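You operate a simulated robot arm through the tools that you are given. There is no shell and no other tool.

You are at the controls of a simulated robot arm. One attempt, no reset.

TASK
Clamp the brown core and brush a patch of glue on its middle.
Fine: glue from the pot; brush back in its cup, pot lid shut. Set down upright: yellow brush. Where these are worked on the way, their far stop is far enough and under half their travel is too little: pot lid. A coat counts when it lies all over at full strength: go over it till it gets no stronger.

Only the result counts: the job must be done as asked and must still hold three seconds after the hand-in. Knocking over, shifting, dropping, spilling or breaking anything else fails it. Lids that push on must go on centred and level and be pressed home; caps that screw on are set level and turned clockwise until they are tight.

THE ROBOT
A 7-joint arm with a two-finger parallel gripper, fixed in place. Base frame: the origin is on the floor under the middle of its stand, x ahead of it, y to its left, z up. Units: cm, degrees, N and s.
It reaches about 147.9 cm from its shoulder. Its first joint turns from -166.0 to 166.0 degrees. Payload 4.4 kg.
The TCP is the grasp point between the finger pads, 2.3 cm short of the fingertips. In the tool frame z runs along the fingers and y along their closing line. The gripper opens to 9.4 cm. The fingers are 3.8 cm wide and 1 cm thick; the gripper's body (5.4 by 9.6 cm) begins 3.9 cm behind the TCP.
Orientation is that of the tool frame in the base frame, as a unit quaternion [w, x, y, z]. With the fingers straight down and closing along the base's y, the tool's x points along the base's -x, its y along +y and its z along -z.

THE INTERFACE
- The arm moves only by the tool play_rows. Its argument "deltas" is a list of rows, each a list of 7 numbers: the shift along the base's x, y, z in units of 150 mm (1.0 is 150 mm), then the turn, a rotation vector about the base's x, y, z in units of 90 degrees (1.0 is 90 degrees), then the gripper command, from -1 (fully open) to 1 (shut), values between in proportion. In form: [[x, y, z, wx, wy, wz, hand], ...]. A call has 1 to 20 rows; each row is the pose to reach, as a shift and turn from the pose commanded when the call began. A call with a number of a shift or a turn outside -1 to 1 is refused whole. A row lasts 0.2 s, in which the tool goes at most 5 cm and 8.6 degrees; a call with a longer step from one row to the next is refused whole, and so is a gripper value outside its range. Where a pose cannot be reached the arm comes as near as it can. A force on the tool above 90 N (or 10 N above the force at the start of the call, whichever is more), or a blocked arm, ends the call early, and 0.2 s more pass. The fingers move at their own pace (about 7.2 cm/s each) and stop on an object; they squeeze with about 43 N. The grip force told is the motor's: it shows also when the fingers shut on nothing. Time passes only in rows, and 0.2 s behind the last, so rows that repeat a pose let the fingers close. It gives the time, the measured TCP pose, the force on the tool (base axes), the opening and the grip force at its end, in the units of the frame above (readings bear some noise), with the torque about the TCP (base axes, N m) and any sound that the robot's microphone picked up.
- Cameras (640 x 400 px; columns grow to the right, rows downward): "scene" is fixed at [39.78, 64.9, 177.75]; the picture's right is [-0.56, -0.83, 0.00], its down [-0.55, 0.37, -0.75] and it looks along [0.63, -0.42, -0.66] (base axes); focal length 316 px, centre (320, 200). "wrist" rides on the gripper at [8.6, 1.6, -7.4] in the tool frame; the picture's right is [-0.18, 0.98, 0.00], its down [-0.58, -0.11, -0.81] and it looks along [-0.79, -0.15, 0.59] (tool axes); focal length 243 px, centre (320, 200).
- snapshot(camera): a new picture of that camera. No time passes.
- locate(camera, pixels): for up to 12 pixels [column, row] of the newest picture of that camera ("zoom" is the newest enlarged one), the place [x, y, z] in the base frame of the surface seen there, good to about 0.2 cm. No time passes.
- inspect(camera, box): a new picture of the part [left, top, right, bottom] of that camera's present view, enlarged. No time passes.
- hand_in(): hands the job in; it is judged then, once.

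Unless the task says otherwise, let go and move clear before handing in.

The tools are called after "Call:" as name(argument=value, ...) on one line, values as JSON. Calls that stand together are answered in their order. play_rows: Moves the arm, as the interface text tells. Its arguments: {"type":"object","properties":{"deltas":{"type":"array","items":{"type":"array","items":{"type":"number"}}}},"required":["deltas"]} The other tools are called the same way: snapshot (camera) takes a picture; locate (camera, pixels) gives the place of the surface under pixels of a picture; inspect (camera, box) takes an enlarged picture of a part of a camera's view; hand_in () hands the job in.

At the start:

```text
time: 0.0
tool_pos: [60.33, 24.75, 151.28]
ee_rot: [0.001, 0.001, 1.0, 0.0]
wrist_force: [0.6, -0.3, -0.7]
torque: [0.0, -0.02, 0.0]
width: 9.41
finger_force: 0.1
```

scene: 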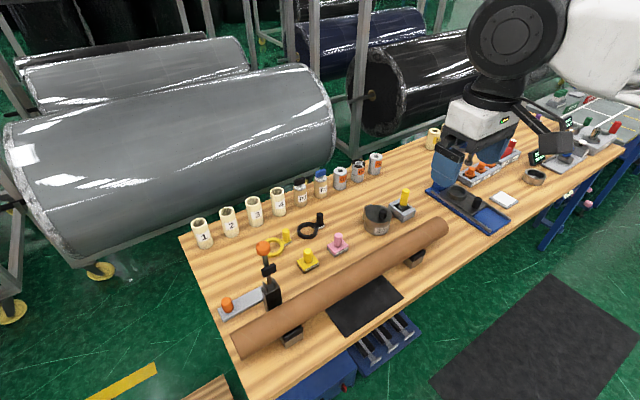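
wrist: 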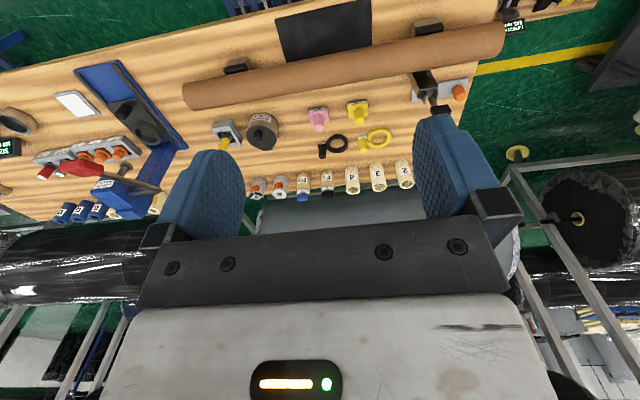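

The scene shows a brown core lying on supports (about pixels 240-450, 220-350), with a clamp with orange knobs at its left end (265,250), a pot (377,218) and a yellow brush in a cup (403,203). I'll look at these more closely first.

Call:
inspect(camera="scene", box=[200, 220, 340, 360])

Call:
inspect(camera="scene", box=[340, 170, 460, 280])

Call:
inspect(camera="scene", box=[270, 140, 400, 290])

```text
2.86 times, centred on (270, 290) of scene
```

zoom: 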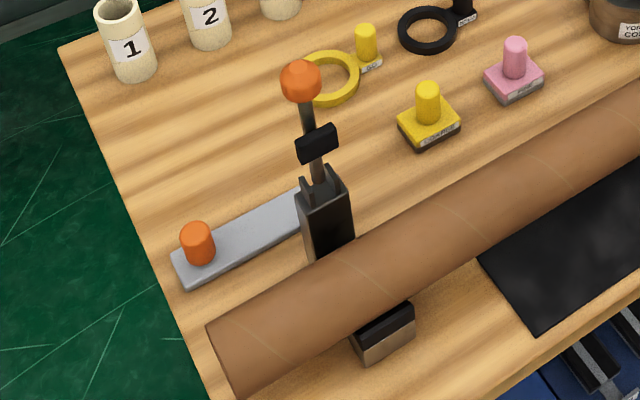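

```text
3.64 times, centred on (400, 225) of scene
```

zoom: 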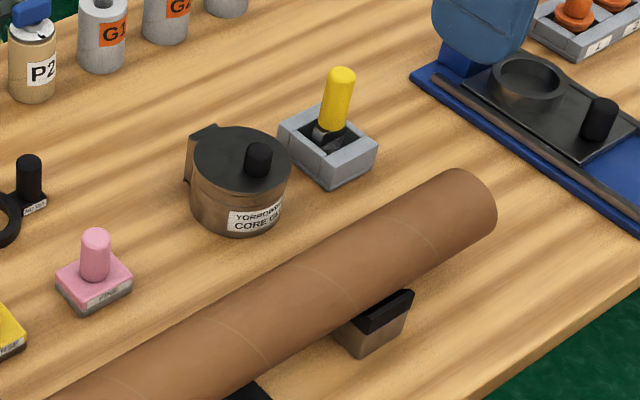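

```text
2.67 times, centred on (335, 215) of scene
```

zoom: 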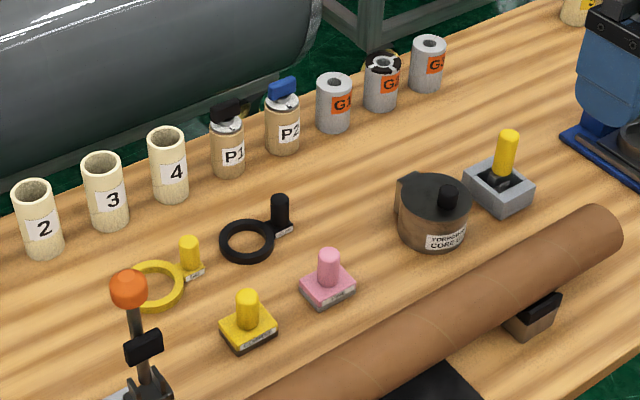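

The clamp appears to be a post with an upright lever (orange ball at zoom (301,80) in the first), plus a grey bar with an orange knob; the pot has a hinged lid with a black knob. I'll measure points.

Call:
inspect(camera="scene", box=[215, 230, 305, 350])

Call:
locate(camera="scene", pixels=[[264, 248], [268, 270], [271, 287], [272, 297], [226, 303], [240, 303], [222, 317], [240, 345], [436, 222], [340, 285], [292, 338], [414, 260]])

Call:
locate(camera="scene", pixels=[[378, 213], [383, 211], [368, 212], [388, 216], [377, 225], [405, 191], [403, 204], [396, 206], [413, 213], [405, 220], [360, 290], [330, 320]])

```text
3.33 times, centred on (260, 290) of scene
```

zoom: 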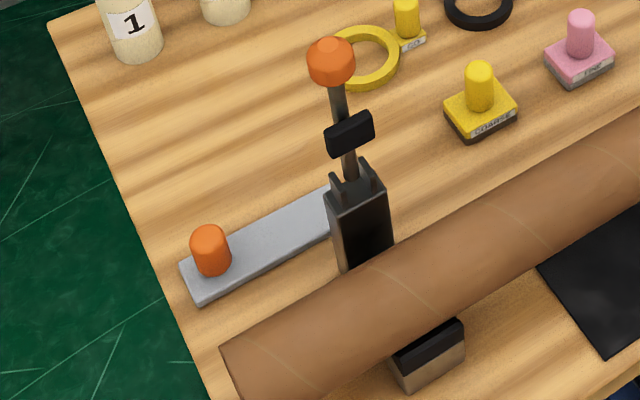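

```text
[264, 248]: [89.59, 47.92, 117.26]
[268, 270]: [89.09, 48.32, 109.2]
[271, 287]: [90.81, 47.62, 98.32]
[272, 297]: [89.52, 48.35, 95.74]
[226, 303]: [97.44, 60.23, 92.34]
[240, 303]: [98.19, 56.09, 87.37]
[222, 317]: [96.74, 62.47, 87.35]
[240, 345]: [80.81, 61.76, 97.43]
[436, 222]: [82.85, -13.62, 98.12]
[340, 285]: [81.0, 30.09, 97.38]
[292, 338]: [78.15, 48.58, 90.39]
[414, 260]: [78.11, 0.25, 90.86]
```

```text
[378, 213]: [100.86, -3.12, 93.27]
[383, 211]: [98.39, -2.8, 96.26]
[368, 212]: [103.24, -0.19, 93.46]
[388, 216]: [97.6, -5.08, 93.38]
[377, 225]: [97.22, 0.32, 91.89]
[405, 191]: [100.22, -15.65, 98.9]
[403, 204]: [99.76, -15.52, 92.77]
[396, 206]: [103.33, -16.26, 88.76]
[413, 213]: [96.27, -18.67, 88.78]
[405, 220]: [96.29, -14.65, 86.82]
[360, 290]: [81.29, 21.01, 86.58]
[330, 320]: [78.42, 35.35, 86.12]
```

Bench top is near z≈86; the core runs along y at x≈81 (top z≈97.5) from y≈65 to −17, so its middle is near y≈24; the clamp lever stands at (89.5, 48) with its ball at z≈117. I'll move the wrist camera closer to the clamp for a better look.

Call:
play_rows(deltas=[[0.0, 0.25, -0.2, 0, 0, 0, -1], [0.0, 0.5, -0.4, 0, 0, 0, -1], [0.0, 0.75, -0.6, 0, 0, 0, -1], [0.0, 1.0, -0.8, 0, 0, 0, -1], [0.0, 1.0, -1.0, 0, 0, 0, -1]])

Call:
snapshot(camera="wrist")

```text
time: 1.2
tool_pos: [60.34, 39.6, 136.32]
ee_rot: [0.001, 0.0, 1.0, 0.0]
wrist_force: [0.1, -0.2, 1.1]
torque: [-0.02, 0.0, 0.0]
width: 9.42
finger_force: 0.0
```

```text
taken
```

wrist: 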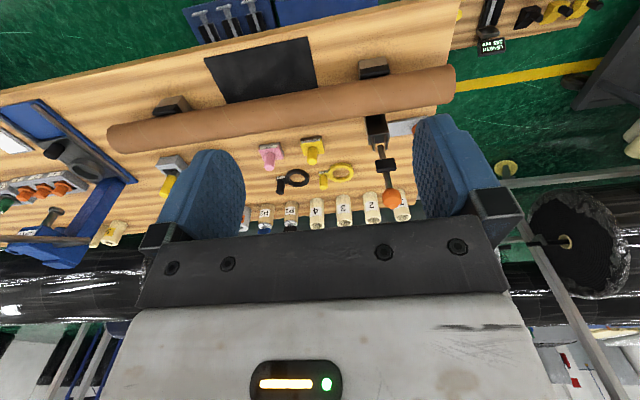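

The wrist view shows the clamp lever at (385,160) and the grey bar partly hidden behind the finger (400,128). I'll move closer to it.

Call:
play_rows(deltas=[[0.0, 0.25, -0.2, 0, 0, 0, -1], [0.0, 0.5, -0.4, 0, 0, 0, -1], [0.0, 0.75, -0.6, 0, 0, 0, -1], [0.0, 0.9, -0.8, 0, 0, 0, -1], [0.0, 0.9, -0.9, 0, 0, 0, -1]])

Call:
snapshot(camera="wrist")

Call:
snapshot(camera="scene")

```text
time: 2.4
tool_pos: [60.34, 53.33, 122.57]
ee_rot: [0.001, 0.0, 1.0, 0.0]
wrist_force: [0.2, -0.3, 0.0]
torque: [0.01, 0.01, -0.03]
width: 9.39
finger_force: 0.1
```

```text
taken
```

wrist: 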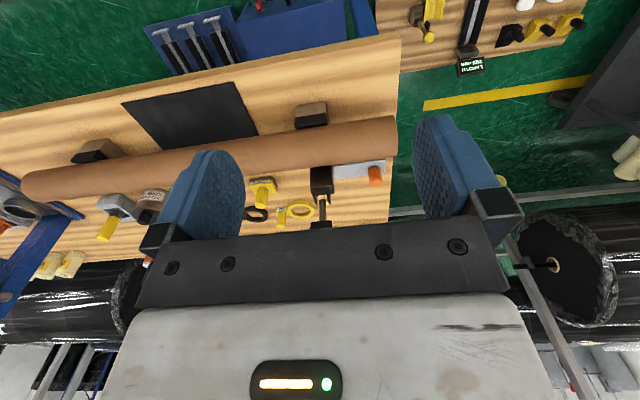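

```text
taken
```

scene: 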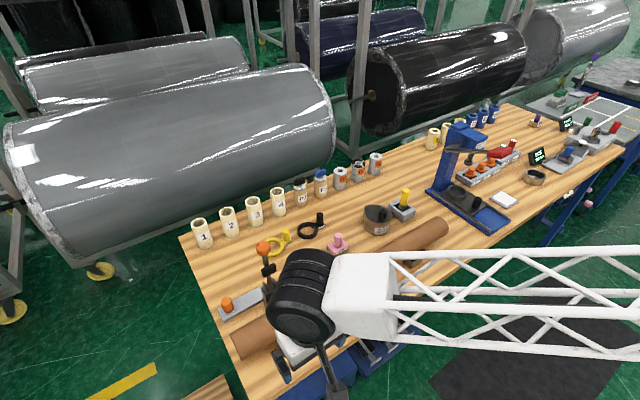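

The wrist view now shows the clamp body (321,180) and the grey bar with the orange knob (360,172). Zooming in.

Call:
inspect(camera="wrist", box=[240, 90, 420, 240])

Call:
locate(camera="wrist", pixels=[[321, 175], [311, 172], [331, 172], [321, 190], [335, 168], [350, 168], [375, 165], [374, 176], [384, 163], [384, 175], [396, 118], [24, 180]])

```text
2.67 times, centred on (330, 165) of wrist
```

zoom: 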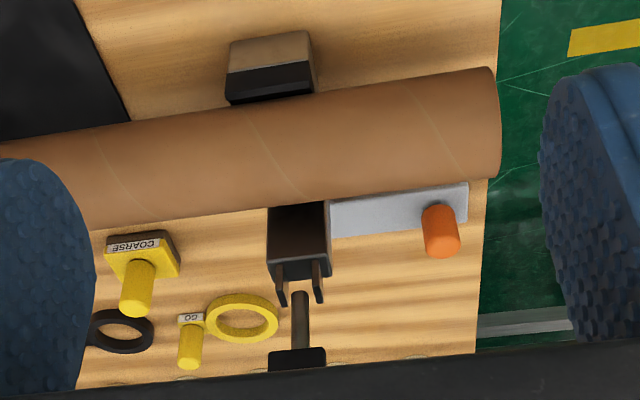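

```text
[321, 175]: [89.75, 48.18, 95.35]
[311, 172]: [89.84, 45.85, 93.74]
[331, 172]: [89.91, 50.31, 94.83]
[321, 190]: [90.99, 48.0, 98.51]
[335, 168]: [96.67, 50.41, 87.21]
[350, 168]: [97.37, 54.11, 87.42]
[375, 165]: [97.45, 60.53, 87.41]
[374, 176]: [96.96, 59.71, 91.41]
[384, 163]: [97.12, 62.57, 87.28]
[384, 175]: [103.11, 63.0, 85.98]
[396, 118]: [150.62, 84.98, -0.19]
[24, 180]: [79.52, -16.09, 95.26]
```

The grey plate with the orange knob lies on the bench (z≈87.3) beside the clamp; the lever itself is the hinged bar with ball. I'll look at the lever and ball in the scene view for precise coordinates.

Call:
inspect(camera="scene", box=[240, 230, 300, 310])

Call:
locate(camera="scene", pixels=[[257, 248], [260, 243], [264, 241], [269, 246], [263, 254], [266, 259], [267, 263], [265, 270], [272, 268], [271, 281], [267, 285], [276, 284]])

```text
5.00 times, centred on (270, 270) of scene
```

zoom: 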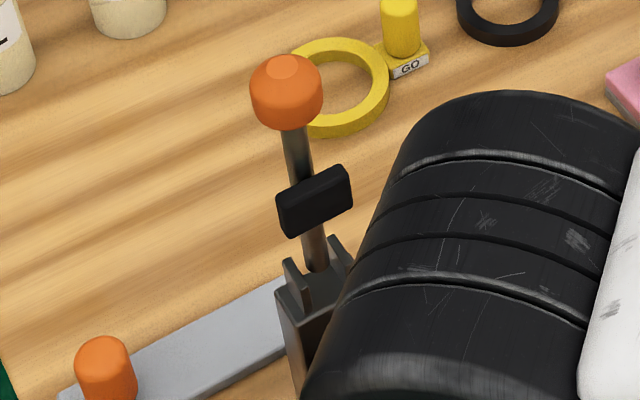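

```text
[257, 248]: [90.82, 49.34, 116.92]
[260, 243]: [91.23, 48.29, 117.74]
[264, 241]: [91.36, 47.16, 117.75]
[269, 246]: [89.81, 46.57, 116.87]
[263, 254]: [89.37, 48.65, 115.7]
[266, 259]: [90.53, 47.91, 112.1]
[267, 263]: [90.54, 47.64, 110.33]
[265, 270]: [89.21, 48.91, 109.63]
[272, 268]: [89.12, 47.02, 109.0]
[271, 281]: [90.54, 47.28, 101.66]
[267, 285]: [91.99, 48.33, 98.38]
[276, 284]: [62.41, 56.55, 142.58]
```

The lever stands vertical at about (91, 48) with pivot near z≈98 and the knob spanning z≈114–118. I'll rise, move over the knob and descend with open fingers.

Call:
play_rows(deltas=[[0.0, 0.0, 0.25, 0, 0, 0, -1], [0.2, -0.1, 0.5, 0, 0, 0, -1], [0.4, -0.2, 0.6, 0, 0, 0, -1], [0.65, -0.3, 0.6, 0, 0, 0, -1], [0.9, -0.355, 0.6, 0, 0, 0, -1], [1.0, -0.355, 0.6, 0, 0, 0, -1]])

Call:
play_rows(deltas=[[0.25, 0, 0, 0, 0, 0, -1], [0.5, 0, 0, 0, 0, 0, -1], [0.75, 0, 0, 0, 0, 0, -1], [1.0, 0, 0, 0, 0, 0, -1], [1.0, 0, 0, 0, 0, 0, -1]])

Call:
snapshot(camera="wrist")

Call:
snapshot(camera="scene")

```text
refused: row 2 steps farther than a row can; nothing moved
```

```text
time: 3.6
tool_pos: [75.43, 53.12, 122.53]
ee_rot: [0.0, 0.0, 1.0, 0.0]
wrist_force: [0.3, 0.4, 0.4]
torque: [0.0, 0.01, -0.02]
width: 9.4
finger_force: 0.0
```

```text
taken
```

wrist: 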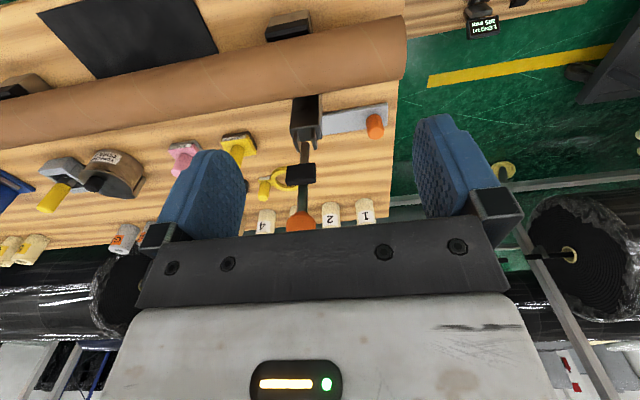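

```text
taken
```

scene: 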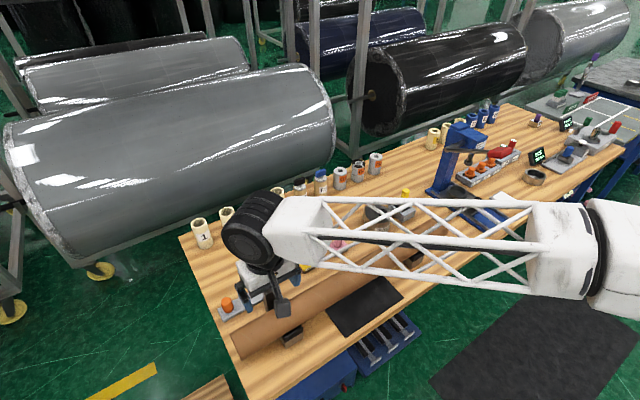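

The first call was refused (step too long) but the second ran, so the tool is at (75.4, 53.1, 122.5), still clear of the knob seen at wrist (300,223). I'll zoom to measure the lever from here.

Call:
inspect(camera="wrist", box=[240, 80, 400, 235])

Call:
locate(camera="wrist", pixels=[[300, 210], [290, 225], [312, 225], [300, 226], [301, 170], [289, 178], [315, 178], [305, 150], [300, 137], [305, 115], [293, 110], [320, 110]])

```text
2.58 times, centred on (320, 158) of wrist
```

zoom: 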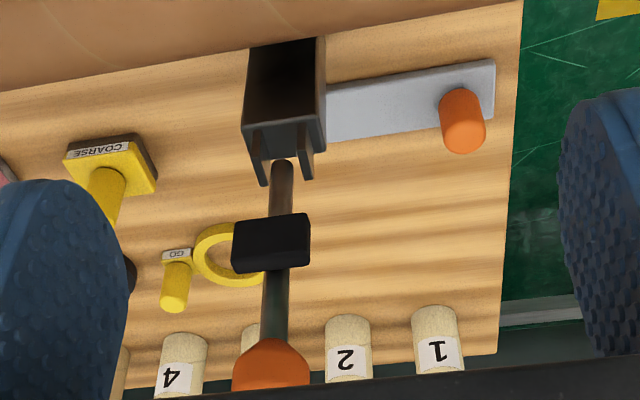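

```text
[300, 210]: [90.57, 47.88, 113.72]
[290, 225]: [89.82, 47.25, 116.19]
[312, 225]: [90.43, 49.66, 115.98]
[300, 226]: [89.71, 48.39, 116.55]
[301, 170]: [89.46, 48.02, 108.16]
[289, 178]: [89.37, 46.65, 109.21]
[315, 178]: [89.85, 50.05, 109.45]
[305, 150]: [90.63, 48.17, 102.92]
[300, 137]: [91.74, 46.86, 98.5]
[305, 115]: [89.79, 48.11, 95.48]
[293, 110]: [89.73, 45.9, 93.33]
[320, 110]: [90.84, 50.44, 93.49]
```

The rod axis is about (91.2, 48.1) and the knob runs z≈114–118. I'll rise then go over it.

Call:
play_rows(deltas=[[0, 0, 0.25, 0, 0, 0, -1], [0.1, -0.1, 0.5, 0, 0, 0, -1], [0.35, -0.2, 0.5, 0, 0, 0, -1], [0.65, -0.3, 0.5, 0, 0, 0, -1], [0.95, -0.335, 0.5, 0, 0, 0, -1], [1.0, -0.335, 0.5, 0, 0, 0, -1], [1.0, -0.335, 0.5, 0, 0, 0, -1]])

Call:
snapshot(camera="scene")

Call:
snapshot(camera="wrist")

```text
time: 5.2
tool_pos: [90.67, 48.04, 130.25]
ee_rot: [0.0, -0.001, 1.0, 0.0]
wrist_force: [0.2, 0.7, 0.2]
torque: [-0.02, -0.01, 0.06]
width: 9.38
finger_force: 0.0
```

```text
taken
```

scene: 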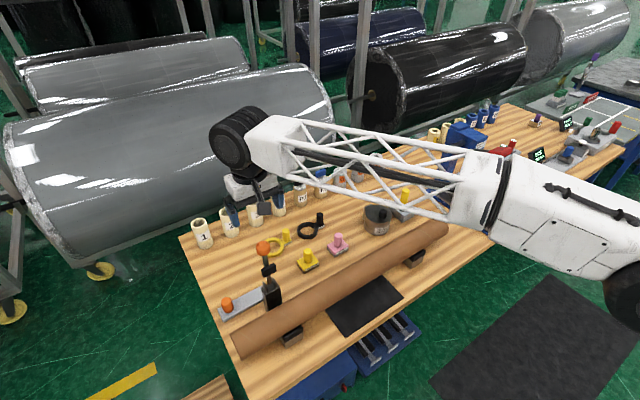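

```text
taken
```

wrist: 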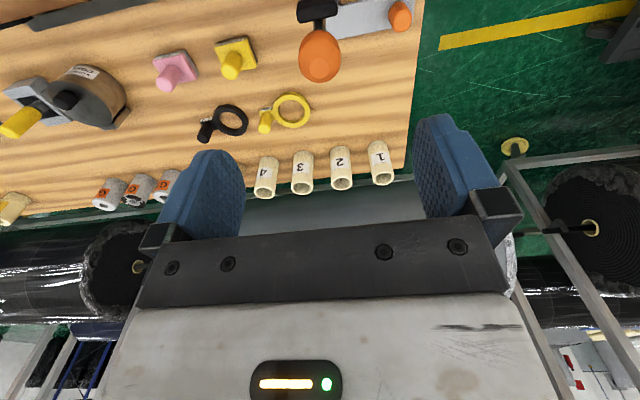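

I'm above the knob (wrist (320,55)). Checking its top location, then descending.

Call:
locate(camera="wrist", pixels=[[320, 70], [302, 60], [338, 60], [320, 45], [310, 72], [330, 72]])

Call:
locate(camera="scene", pixels=[[263, 243], [262, 241], [257, 247], [270, 247]])

```text
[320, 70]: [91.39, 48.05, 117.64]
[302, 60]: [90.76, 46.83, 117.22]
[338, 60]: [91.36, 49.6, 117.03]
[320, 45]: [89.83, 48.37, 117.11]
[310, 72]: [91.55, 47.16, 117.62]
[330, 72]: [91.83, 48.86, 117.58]
```

```text
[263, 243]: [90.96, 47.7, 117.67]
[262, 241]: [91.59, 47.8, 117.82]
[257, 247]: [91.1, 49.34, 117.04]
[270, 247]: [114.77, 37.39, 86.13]
```

Knob centre is about (91.4, 48.1), top z 117.7. Descending to z≈115.7 with the fingers open and then closing.

Call:
play_rows(deltas=[[0.04, 0.0, -0.25, 0, 0, 0, -1], [0.04, 0.0, -0.5, 0, 0, 0, -1], [0.04, 0.0, -0.7, 0, 0, 0, -1], [0.04, 0, -0.85, 0, 0, 0, -1], [0.04, 0, -0.967, 0, 0, 0, -1], [0.04, 0, -0.967, 0, 0, 0, -1]])

Call:
snapshot(camera="wrist")

Call:
inspect(camera="scene", box=[200, 180, 320, 320])

```text
time: 6.6
tool_pos: [91.04, 48.28, 115.58]
ee_rot: [0.001, 0.0, 1.0, -0.001]
wrist_force: [-1.0, -0.3, 0.4]
torque: [-0.02, 0.03, -0.01]
width: 9.41
finger_force: 0.0
```

```text
taken
```

wrist: 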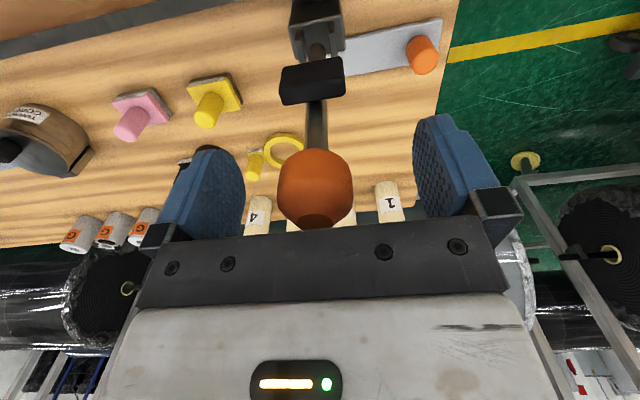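

```text
2.86 times, centred on (260, 250) of scene
```

zoom: 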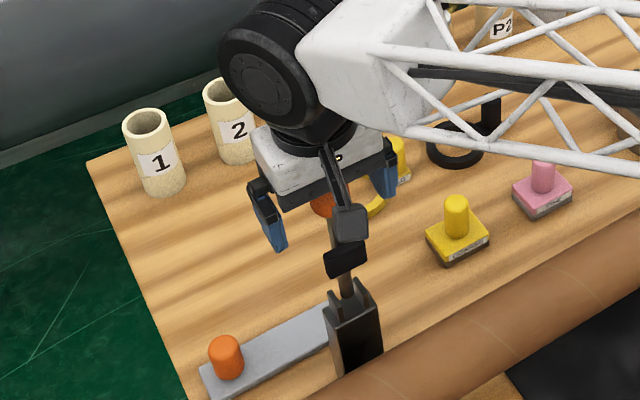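

The knob (wrist (316,190)) is between the pads. Closing.

Call:
play_rows(deltas=[[0, 0, 0, 0, 0, 0, 1], [0, 0, 0, 0, 0, 0, 1], [0, 0, 0, 0, 0, 0, 1], [0, 0, 0, 0, 0, 0, 1]])

Call:
snapshot(camera="wrist")

```text
time: 7.6
tool_pos: [91.17, 48.02, 115.52]
ee_rot: [-0.001, 0.001, 1.0, 0.0]
wrist_force: [-21.8, -59.3, -1.4]
torque: [-0.39, 0.35, -0.26]
width: 3.52
finger_force: 44.8
```

```text
taken
```

wrist: 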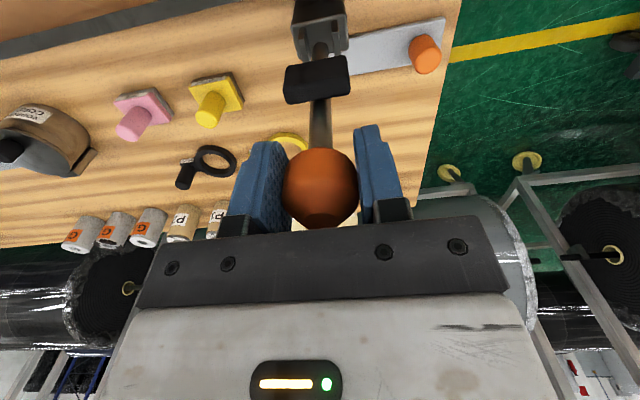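

Gripped at 3.52 cm, but there's a side force of about −59 N in y and −22 N in x, so the hand is a bit off-centre. I'll ease toward −y/−x slightly to relieve it.

Call:
play_rows(deltas=[[-0.005, -0.01, 0, 0, 0, 0, 1], [-0.005, -0.01, 0, 0, 0, 0, 1]])

```text
time: 8.2
tool_pos: [91.05, 47.94, 115.6]
ee_rot: [0.0, 0.0, 1.0, 0.0]
wrist_force: [2.4, -44.8, -10.4]
torque: [-0.07, -0.45, -0.11]
width: 3.54
finger_force: 45.0
```

Fx is relieved; Fy dropped by 15 N per 0.15 cm. Shift another ~0.42 cm in −y.

Call:
play_rows(deltas=[[0, -0.014, 0, 0, 0, 0, 1], [0, -0.028, 0, 0, 0, 0, 1], [0, -0.028, 0, 0, 0, 0, 1]])

```text
time: 9.0
tool_pos: [90.97, 47.98, 115.64]
ee_rot: [0.0, -0.002, 1.0, 0.001]
wrist_force: [3.9, 35.6, -13.0]
torque: [0.33, -0.49, 0.24]
width: 3.51
finger_force: 44.9
```

Overshot to +35.6 N; back by about 0.19 cm.

Call:
play_rows(deltas=[[0, 0.0125, 0, 0, 0, 0, 1], [0, 0.0125, 0, 0, 0, 0, 1]])

```text
time: 9.6
tool_pos: [90.86, 47.95, 115.63]
ee_rot: [0.001, 0.0, 1.0, 0.0]
wrist_force: [-0.9, 48.1, -13.8]
torque: [0.17, 0.32, 0.2]
width: 3.54
finger_force: 45.5
```

Force went the wrong way; perhaps it lags. Hold to read again.

Call:
play_rows(deltas=[[0, 0, 0, 0, 0, 0, 1], [0, 0, 0, 0, 0, 0, 1], [0, 0, 0, 0, 0, 0, 1]])

```text
time: 10.4
tool_pos: [90.91, 48.09, 115.59]
ee_rot: [-0.001, -0.001, 1.0, 0.0]
wrist_force: [-2.7, 67.9, -13.3]
torque: [0.22, 0.43, 0.19]
width: 3.56
finger_force: 44.8
```

Commanded y is now ≈47.85 while the lever sits at ≈48.0, and the force winds up over time. Move +0.15 cm and hold.

Call:
play_rows(deltas=[[0, 0.01, 0, 0, 0, 0, 1], [0, 0.01, 0, 0, 0, 0, 1], [0, 0.01, 0, 0, 0, 0, 1], [0, 0.01, 0, 0, 0, 0, 1]])

```text
time: 11.4
tool_pos: [91.04, 47.99, 115.63]
ee_rot: [0.0, 0.0, 1.0, 0.001]
wrist_force: [-1.4, 48.0, -14.6]
torque: [0.06, 0.23, 0.06]
width: 3.52
finger_force: 44.9
```

Force fell to 48 N; another +0.12 cm.

Call:
play_rows(deltas=[[0, 0.008, 0, 0, 0, 0, 1], [0, 0.008, 0, 0, 0, 0, 1], [0, 0.008, 0, 0, 0, 0, 1]])

```text
time: 12.2
tool_pos: [91.0, 48.04, 115.53]
ee_rot: [0.0, 0.001, 1.0, 0.0]
wrist_force: [-2.1, 12.1, -12.4]
torque: [-0.1, 0.32, -0.08]
width: 3.53
finger_force: 45.1
```

Forces are small now. I'll begin the arc toward −x (pivot est. z≈98, radius 17.6), first 20° keeping the hand vertical.

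Call:
play_rows(deltas=[[-0.051, 0, -0.0011, 0, 0, 0, 1], [-0.1023, 0, -0.0045, 0, 0, 0, 1], [-0.153, 0, -0.01, 0, 0, 0, 1], [-0.2037, 0, -0.0178, 0, 0, 0, 1], [-0.2537, 0, -0.0278, 0, 0, 0, 1], [-0.3037, 0, -0.04, 0, 0, 0, 1], [-0.3037, 0, -0.04, 0, 0, 0, 1]])

Call:
snapshot(camera="wrist")

Call:
inspect(camera="scene", box=[200, 180, 340, 340])

```text
time: 13.8
tool_pos: [86.46, 48.03, 115.16]
ee_rot: [0.0, 0.0, 1.0, -0.001]
wrist_force: [5.0, -44.3, -5.3]
torque: [-0.26, -0.61, -0.18]
width: 3.55
finger_force: 45.1
```

```text
taken
```

wrist: 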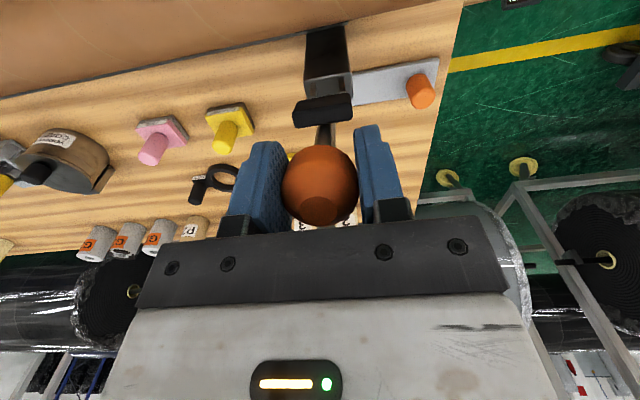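

```text
2.50 times, centred on (270, 260) of scene
```

zoom: 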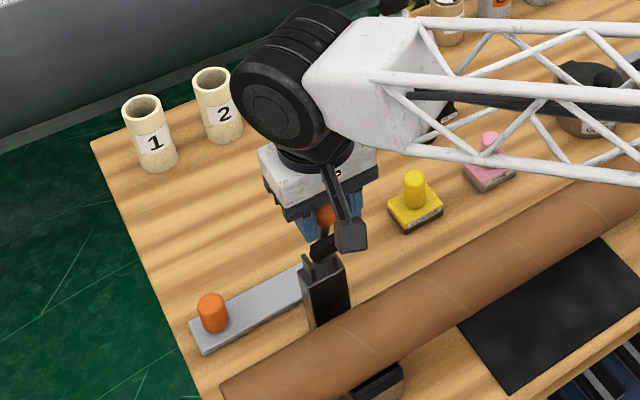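

The lever follows (now ≈15°) with small x/z forces. Continue to 45° with a tiny −y trim.

Call:
play_rows(deltas=[[-0.0976, -0.003, -0.0307, 0, 0, 0, 1], [-0.1921, -0.004, -0.0699, 0, 0, 0, 1], [-0.2829, -0.004, -0.1172, 0, 0, 0, 1], [-0.3693, -0.004, -0.1721, 0, 0, 0, 1], [-0.4504, -0.004, -0.2345, 0, 0, 0, 1], [-0.5259, -0.004, -0.3036, 0, 0, 0, 1], [-0.5259, -0.004, -0.3036, 0, 0, 0, 1]])

Call:
snapshot(camera="wrist")

Call:
inspect(camera="scene", box=[200, 180, 340, 340])

```text
time: 15.4
tool_pos: [78.5, 48.04, 110.28]
ee_rot: [0.0, 0.0, 1.0, 0.0]
wrist_force: [40.1, -43.7, -26.8]
torque: [-0.09, -0.8, -0.06]
width: 3.53
finger_force: 45.1
```

```text
taken
```

wrist: 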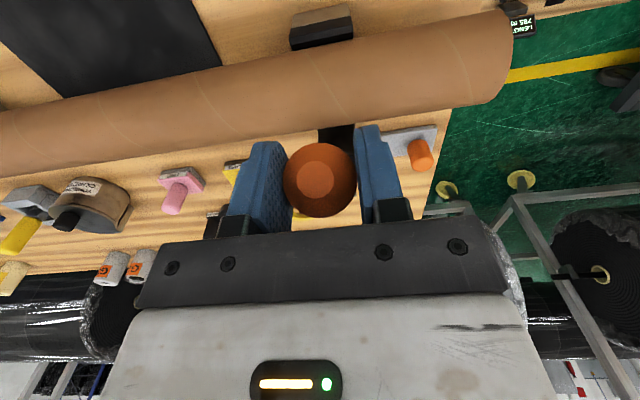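

```text
2.50 times, centred on (270, 260) of scene
```

zoom: 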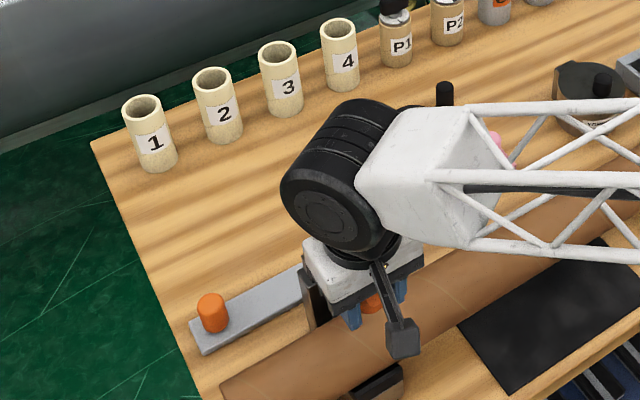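

The lever is at ≈45° and pulls the hand toward the pivot (40, −27 N), so my arc runs about 0.2 cm wide. Continuing to 70° with small inward/−y trims.

Call:
play_rows(deltas=[[0.006, -0.006, -0.012, 0, 0, 0, 1], [-0.061, -0.006, -0.0874, 0, 0, 0, 1], [-0.123, -0.006, -0.1686, 0, 0, 0, 1], [-0.178, -0.006, -0.2549, 0, 0, 0, 1], [-0.225, -0.006, -0.3457, 0, 0, 0, 1], [-0.264, -0.006, -0.4403, 0, 0, 0, 1], [-0.264, -0.006, -0.4403, 0, 0, 0, 1]])

Call:
snapshot(camera="wrist")

Call:
inspect(camera="scene", box=[200, 180, 340, 360])

```text
time: 17.0
tool_pos: [74.72, 48.02, 103.88]
ee_rot: [0.0, -0.001, 1.0, 0.001]
wrist_force: [55.9, -44.3, -9.4]
torque: [-0.39, -1.1, -0.27]
width: 3.53
finger_force: 44.8
```

```text
taken
```

wrist: 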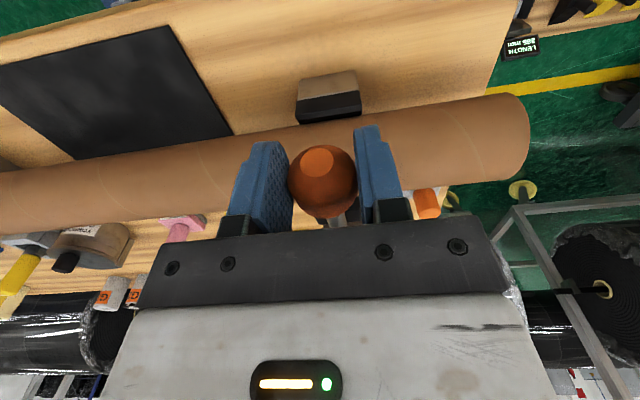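

```text
2.22 times, centred on (270, 270) of scene
```

zoom: 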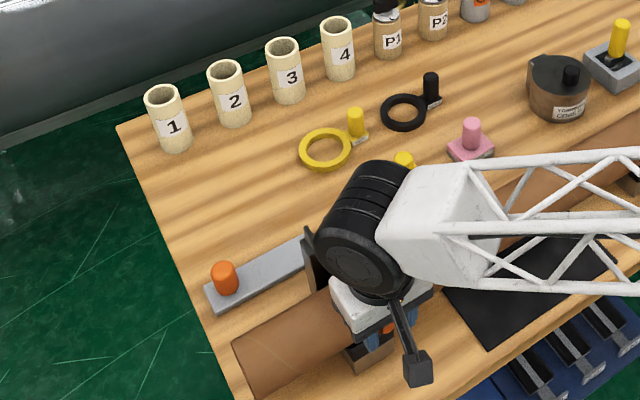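

At ≈70° now; Fx 56 N means I'm still slightly wide. Trim +x and −y and continue to 80°.

Call:
play_rows(deltas=[[0.012, -0.006, 0, 0, 0, 0, 1], [-0.003, -0.006, -0.049, 0, 0, 0, 1], [-0.017, -0.006, -0.0976, 0, 0, 0, 1], [-0.029, -0.006, -0.1475, 0, 0, 0, 1], [-0.039, -0.006, -0.1975, 0, 0, 0, 1], [-0.039, -0.006, -0.1975, 0, 0, 0, 1]])

Call:
snapshot(camera="wrist")

```text
time: 18.4
tool_pos: [73.96, 48.02, 100.99]
ee_rot: [0.0, 0.0, 1.0, 0.001]
wrist_force: [54.6, -4.2, -0.8]
torque: [0.01, -0.67, 0.0]
width: 3.52
finger_force: 45.3
```

```text
taken
```

wrist: 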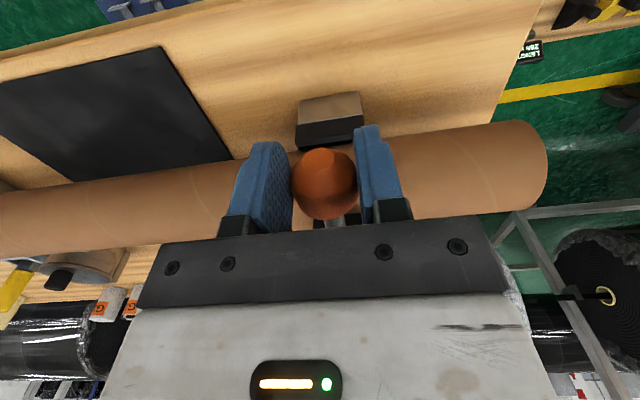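

At ≈80°. Continue slowly downward toward 90°, trimming +x, watching for contact.

Call:
play_rows(deltas=[[0.012, 0, -0.02, 0, 0, 0, 1], [0.01, 0, -0.05, 0, 0, 0, 1], [0.006, 0, -0.075, 0, 0, 0, 1], [0.003, 0, -0.1014, 0, 0, 0, 1], [0.001, 0, -0.125, 0, 0, 0, 1], [0.0, 0, -0.15, 0, 0, 0, 1], [-0.001, 0, -0.175, 0, 0, 0, 1], [-0.001, 0, -0.2, 0, 0, 0, 1]])

Call:
snapshot(camera="wrist")

```text
time: 20.2
tool_pos: [74.06, 47.95, 98.11]
ee_rot: [0.001, -0.001, 1.0, 0.0]
wrist_force: [-7.5, 34.8, 62.5]
torque: [-0.15, -1.24, 0.6]
width: 3.51
finger_force: 45.5
```

```text
taken
```

wrist: 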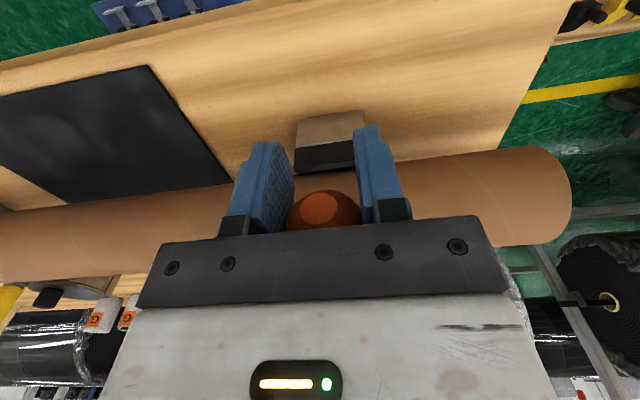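

Fz is now +62 N and the knob shows nearer the palm (wrist (325,215)): the lever seems to be meeting the core. I'll press slightly more to make sure it's at its stop.

Call:
play_rows(deltas=[[0, 0, -0.02, 0, 0, 0, 1], [0, 0, -0.04, 0, 0, 0, 1], [0, 0, -0.04, 0, 0, 0, 1]])

Call:
snapshot(camera="wrist")

Call:
snapshot(camera="scene")

```text
time: 20.9
tool_pos: [74.0, 48.2, 97.75]
ee_rot: [0.002, -0.001, 1.0, 0.001]
wrist_force: [-27.5, -4.3, 15.9]
torque: [0.06, -0.63, 0.1]
width: 3.48
finger_force: 45.1
stopped in row 3: the force on the tool passed its limit at 91 N (the readings are from after the stop); the commanded pose is now the measured one
```

```text
taken
```

wrist: 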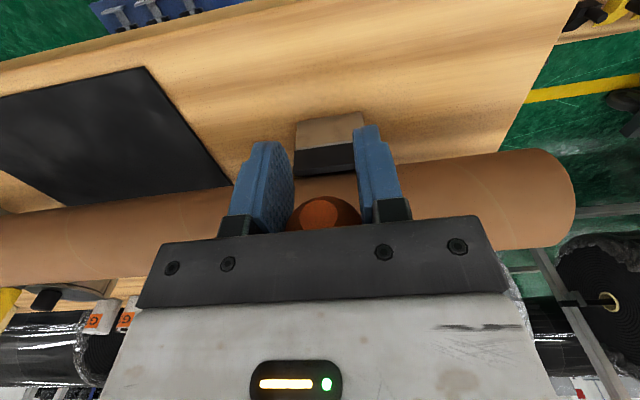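

```text
taken
```

scene: 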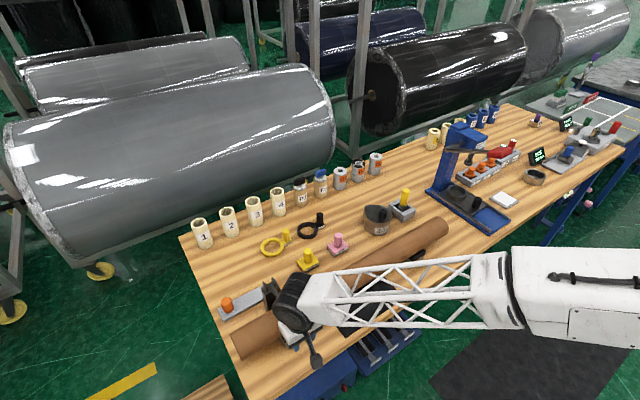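

The press hit 91 N with the lever at about z≈98–99, so it's at its stop on the core. I'll open the fingers and lift straight up to look.

Call:
play_rows(deltas=[[0, 0, 0, 0, 0, 0, -0.2], [0, 0, 0, 0, 0, 0, -0.6], [0, 0, 0, 0, 0, 0, -0.8], [0, 0, 0.1, 0, 0, 0, -0.8], [0, 0, 0.3, 0, 0, 0, -0.8], [0, 0, 0.6, 0, 0, 0, -0.8], [-0.2, 0, 0.8, 0, 0, 0, -0.8], [-0.45, 0, 0.8, 0, 0, 0, -0.8], [-0.7, 0, 0.8, 0, 0, 0, -0.8], [-0.9, 0, 0.8, 0, 0, 0, -0.8]])

Call:
snapshot(camera="wrist")

Call:
snapshot(camera="scene")

```text
time: 23.1
tool_pos: [60.6, 48.09, 109.63]
ee_rot: [0.001, 0.0, 1.0, 0.001]
wrist_force: [-1.2, 0.3, -0.3]
torque: [0.0, -0.02, -0.03]
width: 8.44
finger_force: 0.0
```

```text
taken
```

wrist: 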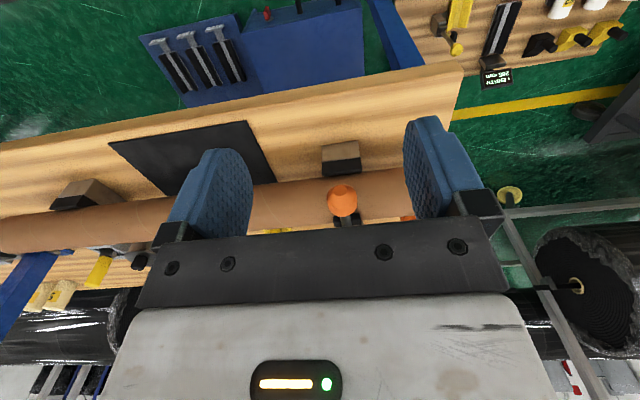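

```text
taken
```

scene: 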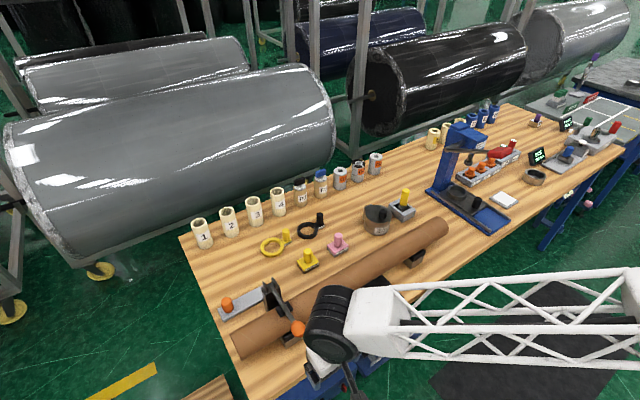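

The lever lies across the core now (scene (270,290)→(298,327)). Zooming in to check it is fully down and where the pad sits.

Call:
inspect(camera="scene", box=[215, 260, 325, 370])

Call:
inspect(camera="wrist", box=[260, 120, 420, 240])

Call:
locate(camera="scene", pixels=[[298, 328], [298, 323], [284, 308], [288, 313], [278, 296], [270, 285], [276, 305], [290, 310], [260, 320], [240, 345]])

```text
3.64 times, centred on (270, 315) of scene
```

zoom: 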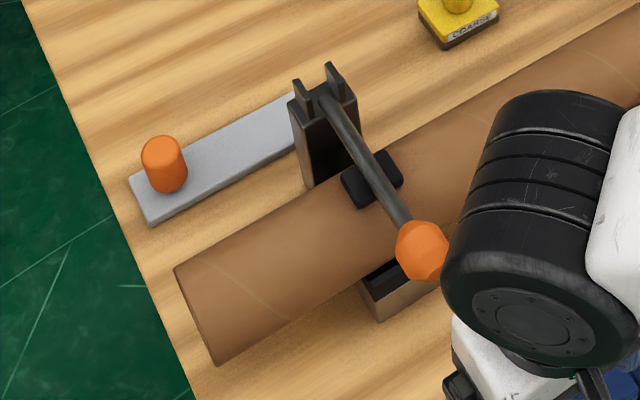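

```text
3.33 times, centred on (340, 180) of wrist
```

zoom: 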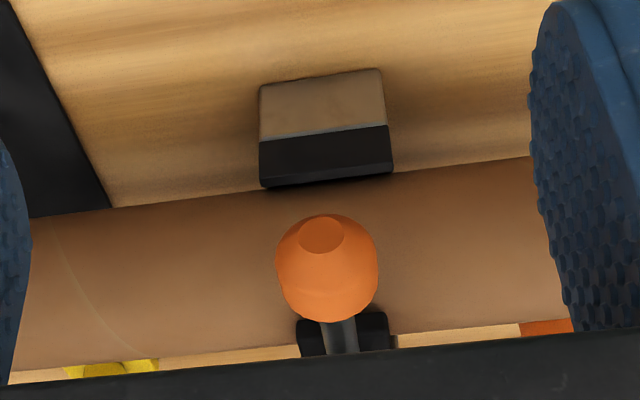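

```text
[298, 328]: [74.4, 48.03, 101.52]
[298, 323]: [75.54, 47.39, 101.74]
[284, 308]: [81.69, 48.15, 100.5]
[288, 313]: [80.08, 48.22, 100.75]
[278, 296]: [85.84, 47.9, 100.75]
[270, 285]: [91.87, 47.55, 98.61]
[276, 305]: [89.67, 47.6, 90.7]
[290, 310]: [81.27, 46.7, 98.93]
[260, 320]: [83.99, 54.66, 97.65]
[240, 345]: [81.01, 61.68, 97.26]
```

The lever is horizontal (rod top z≈100.6 at both x≈80 and 86), the pad lies on the core, and it stayed after release: the core is clamped. Now I'll move the hand over toward the pot and brush.

Call:
play_rows(deltas=[[0, -0.2, 0.2, 0, 0, 0, -1], [0, -0.5, 0.3, 0, 0, 0, -1], [0.0, -0.8, 0.4, 0, 0, 0, -1], [0, -1.0, 0.4, 0, 0, 0, -1], [0, -1.0, 0.4, 0, 0, 0, -1]])

Call:
play_rows(deltas=[[0.05, -0.3, 0, 0, 0, 0, -1], [0.15, -0.6, 0, 0, 0, 0, -1], [0.3, -0.85, 0, 0, 0, 0, -1], [0.4, -1.0, 0, 0, 0, 0, -1], [0.4, -1.0, 0, 0, 0, 0, -1]])

Call:
play_rows(deltas=[[0.1, -0.3, 0, 0, 0, 0, -1], [0.3, -0.55, 0, 0, 0, 0, -1], [0.5, -0.8, 0, 0, 0, 0, -1], [0.6, -1.0, -0.1, 0, 0, 0, -1], [0.7, -1.0, -0.2, 0, 0, 0, -1], [0.7, -1.0, -0.2, 0, 0, 0, -1]])

Call:
snapshot(camera="wrist")

Call:
snapshot(camera="scene")

```text
time: 24.3
tool_pos: [60.47, 33.12, 115.26]
ee_rot: [0.002, 0.0, 1.0, 0.0]
wrist_force: [-0.5, -0.1, 0.6]
torque: [-0.03, 0.01, 0.01]
width: 9.42
finger_force: 0.1
```

```text
time: 25.5
tool_pos: [66.41, 17.92, 115.47]
ee_rot: [0.002, 0.0, 1.0, 0.001]
wrist_force: [0.0, 0.0, -0.1]
torque: [0.01, -0.02, 0.01]
width: 9.41
finger_force: 0.0
```

```text
time: 26.9
tool_pos: [77.2, 2.85, 112.35]
ee_rot: [0.001, 0.001, 1.0, 0.002]
wrist_force: [-0.1, -0.6, 0.2]
torque: [0.0, -0.02, 0.02]
width: 9.4
finger_force: 0.2
```

```text
taken
```

wrist: 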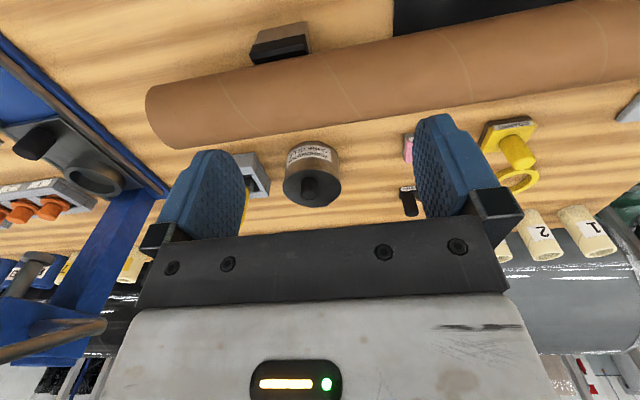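

```text
taken
```

scene: 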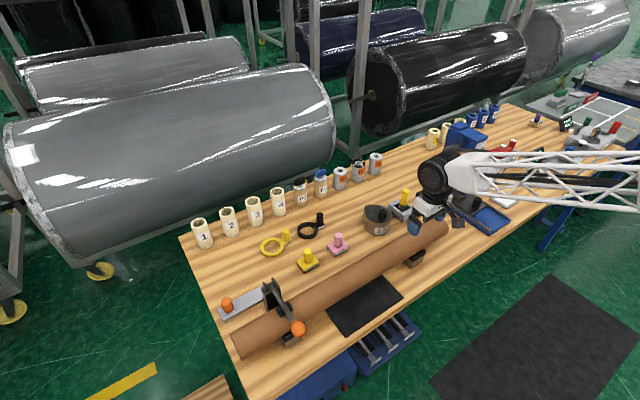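

The pot shows at wrist (311,175) and the brush cup partly hidden at (250,175). Zooming on both.

Call:
inspect(camera="wrist", box=[230, 110, 370, 220])

Call:
inspect(camera="scene", box=[350, 180, 420, 245])

Call:
locate(camera="wrist", pixels=[[310, 185], [310, 173], [310, 200], [310, 205], [310, 168], [287, 185], [338, 185], [295, 175], [325, 175], [311, 195]])

```text
3.64 times, centred on (300, 165) of wrist
```

zoom: 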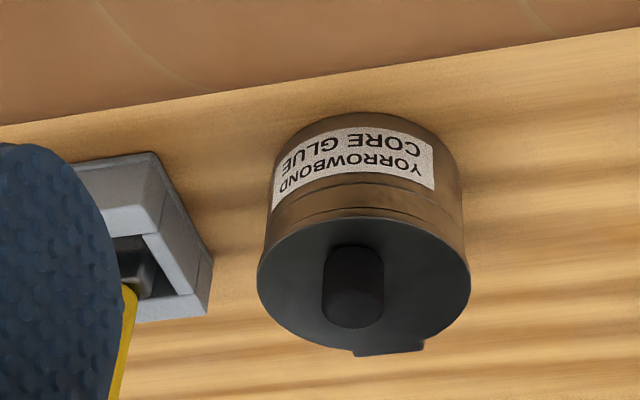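

```text
6.15 times, centred on (385, 212) of scene
```

zoom: 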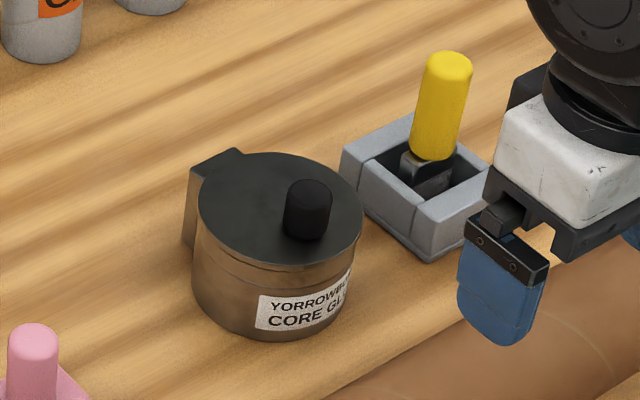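

```text
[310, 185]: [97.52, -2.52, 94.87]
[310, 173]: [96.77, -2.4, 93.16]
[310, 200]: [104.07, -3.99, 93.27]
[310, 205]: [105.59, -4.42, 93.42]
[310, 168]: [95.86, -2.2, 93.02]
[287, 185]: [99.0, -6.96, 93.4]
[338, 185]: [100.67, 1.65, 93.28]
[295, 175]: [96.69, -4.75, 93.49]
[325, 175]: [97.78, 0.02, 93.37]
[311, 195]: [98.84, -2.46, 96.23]
```

The lid's knob is at about (98, −2.6) with top z≈96.3, lid top z≈93.3 and a hinge tab at the back. I'll pin down the hinge tab and the cup/brush.

Call:
locate(camera="zoom", pixels=[[196, 172], [240, 155], [215, 166], [190, 205], [208, 200], [280, 200], [350, 210], [270, 260], [308, 183], [308, 210], [308, 236], [285, 160]])

Call:
locate(camera="zoom", pixels=[[447, 60], [430, 140], [425, 165], [450, 175], [410, 113], [345, 165], [425, 215], [385, 165], [455, 160], [400, 225], [430, 100], [440, 180]])

```text
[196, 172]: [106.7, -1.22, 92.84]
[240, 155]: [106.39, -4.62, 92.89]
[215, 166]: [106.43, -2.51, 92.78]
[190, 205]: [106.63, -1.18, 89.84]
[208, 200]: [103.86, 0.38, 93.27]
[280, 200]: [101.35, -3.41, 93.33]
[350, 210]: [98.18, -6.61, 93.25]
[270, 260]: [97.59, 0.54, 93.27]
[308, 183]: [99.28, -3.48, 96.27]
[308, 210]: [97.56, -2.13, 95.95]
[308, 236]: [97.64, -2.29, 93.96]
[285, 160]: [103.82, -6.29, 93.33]
```

```text
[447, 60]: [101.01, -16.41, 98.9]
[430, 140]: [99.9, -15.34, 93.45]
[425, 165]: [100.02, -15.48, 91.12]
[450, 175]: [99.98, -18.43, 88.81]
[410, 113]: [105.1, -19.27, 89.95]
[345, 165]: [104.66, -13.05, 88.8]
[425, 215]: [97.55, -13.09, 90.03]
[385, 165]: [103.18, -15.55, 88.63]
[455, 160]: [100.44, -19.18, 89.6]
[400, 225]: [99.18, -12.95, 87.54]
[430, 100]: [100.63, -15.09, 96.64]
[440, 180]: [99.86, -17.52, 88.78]
```

The hinge tab centre is near (106.4, −2.9, 92.8), so the hinge axis runs along y behind the pot; knob axis ≈(98.5, −2.9). Now I'll shift the hand in −y to see the brush in its cup properly.

Call:
play_rows(deltas=[[0, -0.25, 0, 0, 0, 0, -1], [0, -0.5, 0, 0, 0, 0, -1], [0, -0.75, 0, 0, 0, 0, -1], [0, -0.9, 0, 0, 0, 0, -1], [0, -0.9, 0, 0, 0, 0, -1]])

Call:
snapshot(camera="wrist")

Call:
inspect(camera="wrist", box=[240, 120, 400, 225])

```text
time: 28.1
tool_pos: [77.01, -10.43, 112.55]
ee_rot: [0.003, 0.0, 1.0, 0.002]
wrist_force: [0.5, 0.6, -0.3]
torque: [0.03, 0.03, -0.01]
width: 9.4
finger_force: 0.0
```

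```text
taken
```

wrist: 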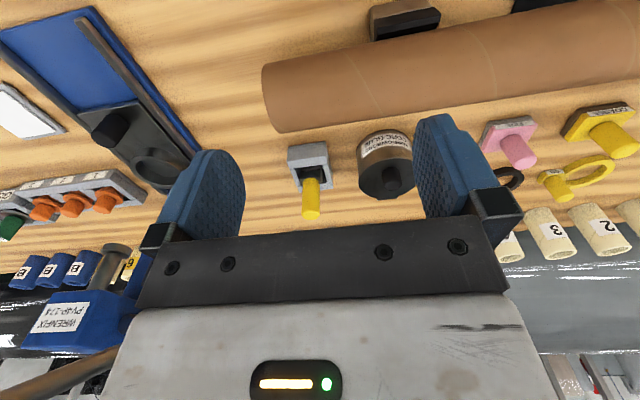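

```text
3.81 times, centred on (320, 172) of wrist
```

zoom: 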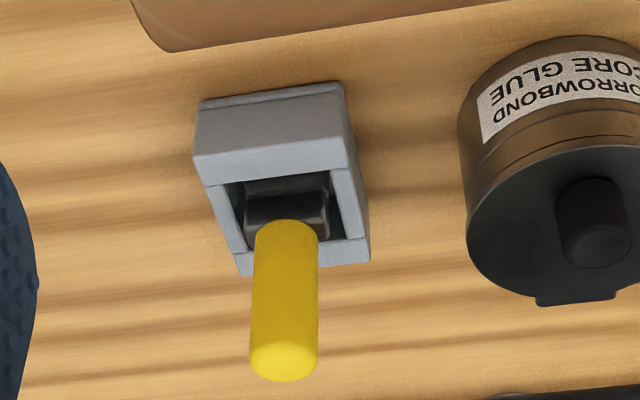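

The brush's yellow handle (zoom (285,300)) stands on a black head inside a rectangular grey cup. I'll measure handle and cup.

Call:
locate(camera="zoom", pixels=[[285, 365], [285, 345], [252, 320], [318, 320], [285, 240], [285, 205], [285, 187], [250, 205], [322, 205], [205, 165], [350, 145], [240, 255]])

Call:
locate(camera="zoom", pixels=[[365, 240], [330, 245], [240, 195], [340, 190], [255, 245], [285, 170], [200, 105], [340, 85], [595, 185], [595, 240], [595, 225], [595, 262]])

```text
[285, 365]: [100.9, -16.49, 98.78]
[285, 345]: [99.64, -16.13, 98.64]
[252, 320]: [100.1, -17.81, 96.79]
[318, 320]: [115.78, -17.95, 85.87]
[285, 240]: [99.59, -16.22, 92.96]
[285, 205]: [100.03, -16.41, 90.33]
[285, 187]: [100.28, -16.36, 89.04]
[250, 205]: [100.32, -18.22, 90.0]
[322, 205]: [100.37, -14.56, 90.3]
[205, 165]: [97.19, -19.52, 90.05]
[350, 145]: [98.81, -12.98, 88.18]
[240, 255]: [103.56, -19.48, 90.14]
```

```text
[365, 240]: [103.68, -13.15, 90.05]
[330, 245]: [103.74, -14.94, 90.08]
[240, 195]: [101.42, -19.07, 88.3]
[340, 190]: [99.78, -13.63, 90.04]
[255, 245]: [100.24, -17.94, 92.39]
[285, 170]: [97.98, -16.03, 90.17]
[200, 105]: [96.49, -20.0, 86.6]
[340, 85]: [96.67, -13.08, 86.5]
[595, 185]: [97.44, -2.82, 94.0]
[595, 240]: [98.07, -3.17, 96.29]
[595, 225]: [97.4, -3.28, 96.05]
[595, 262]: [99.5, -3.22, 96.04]
```

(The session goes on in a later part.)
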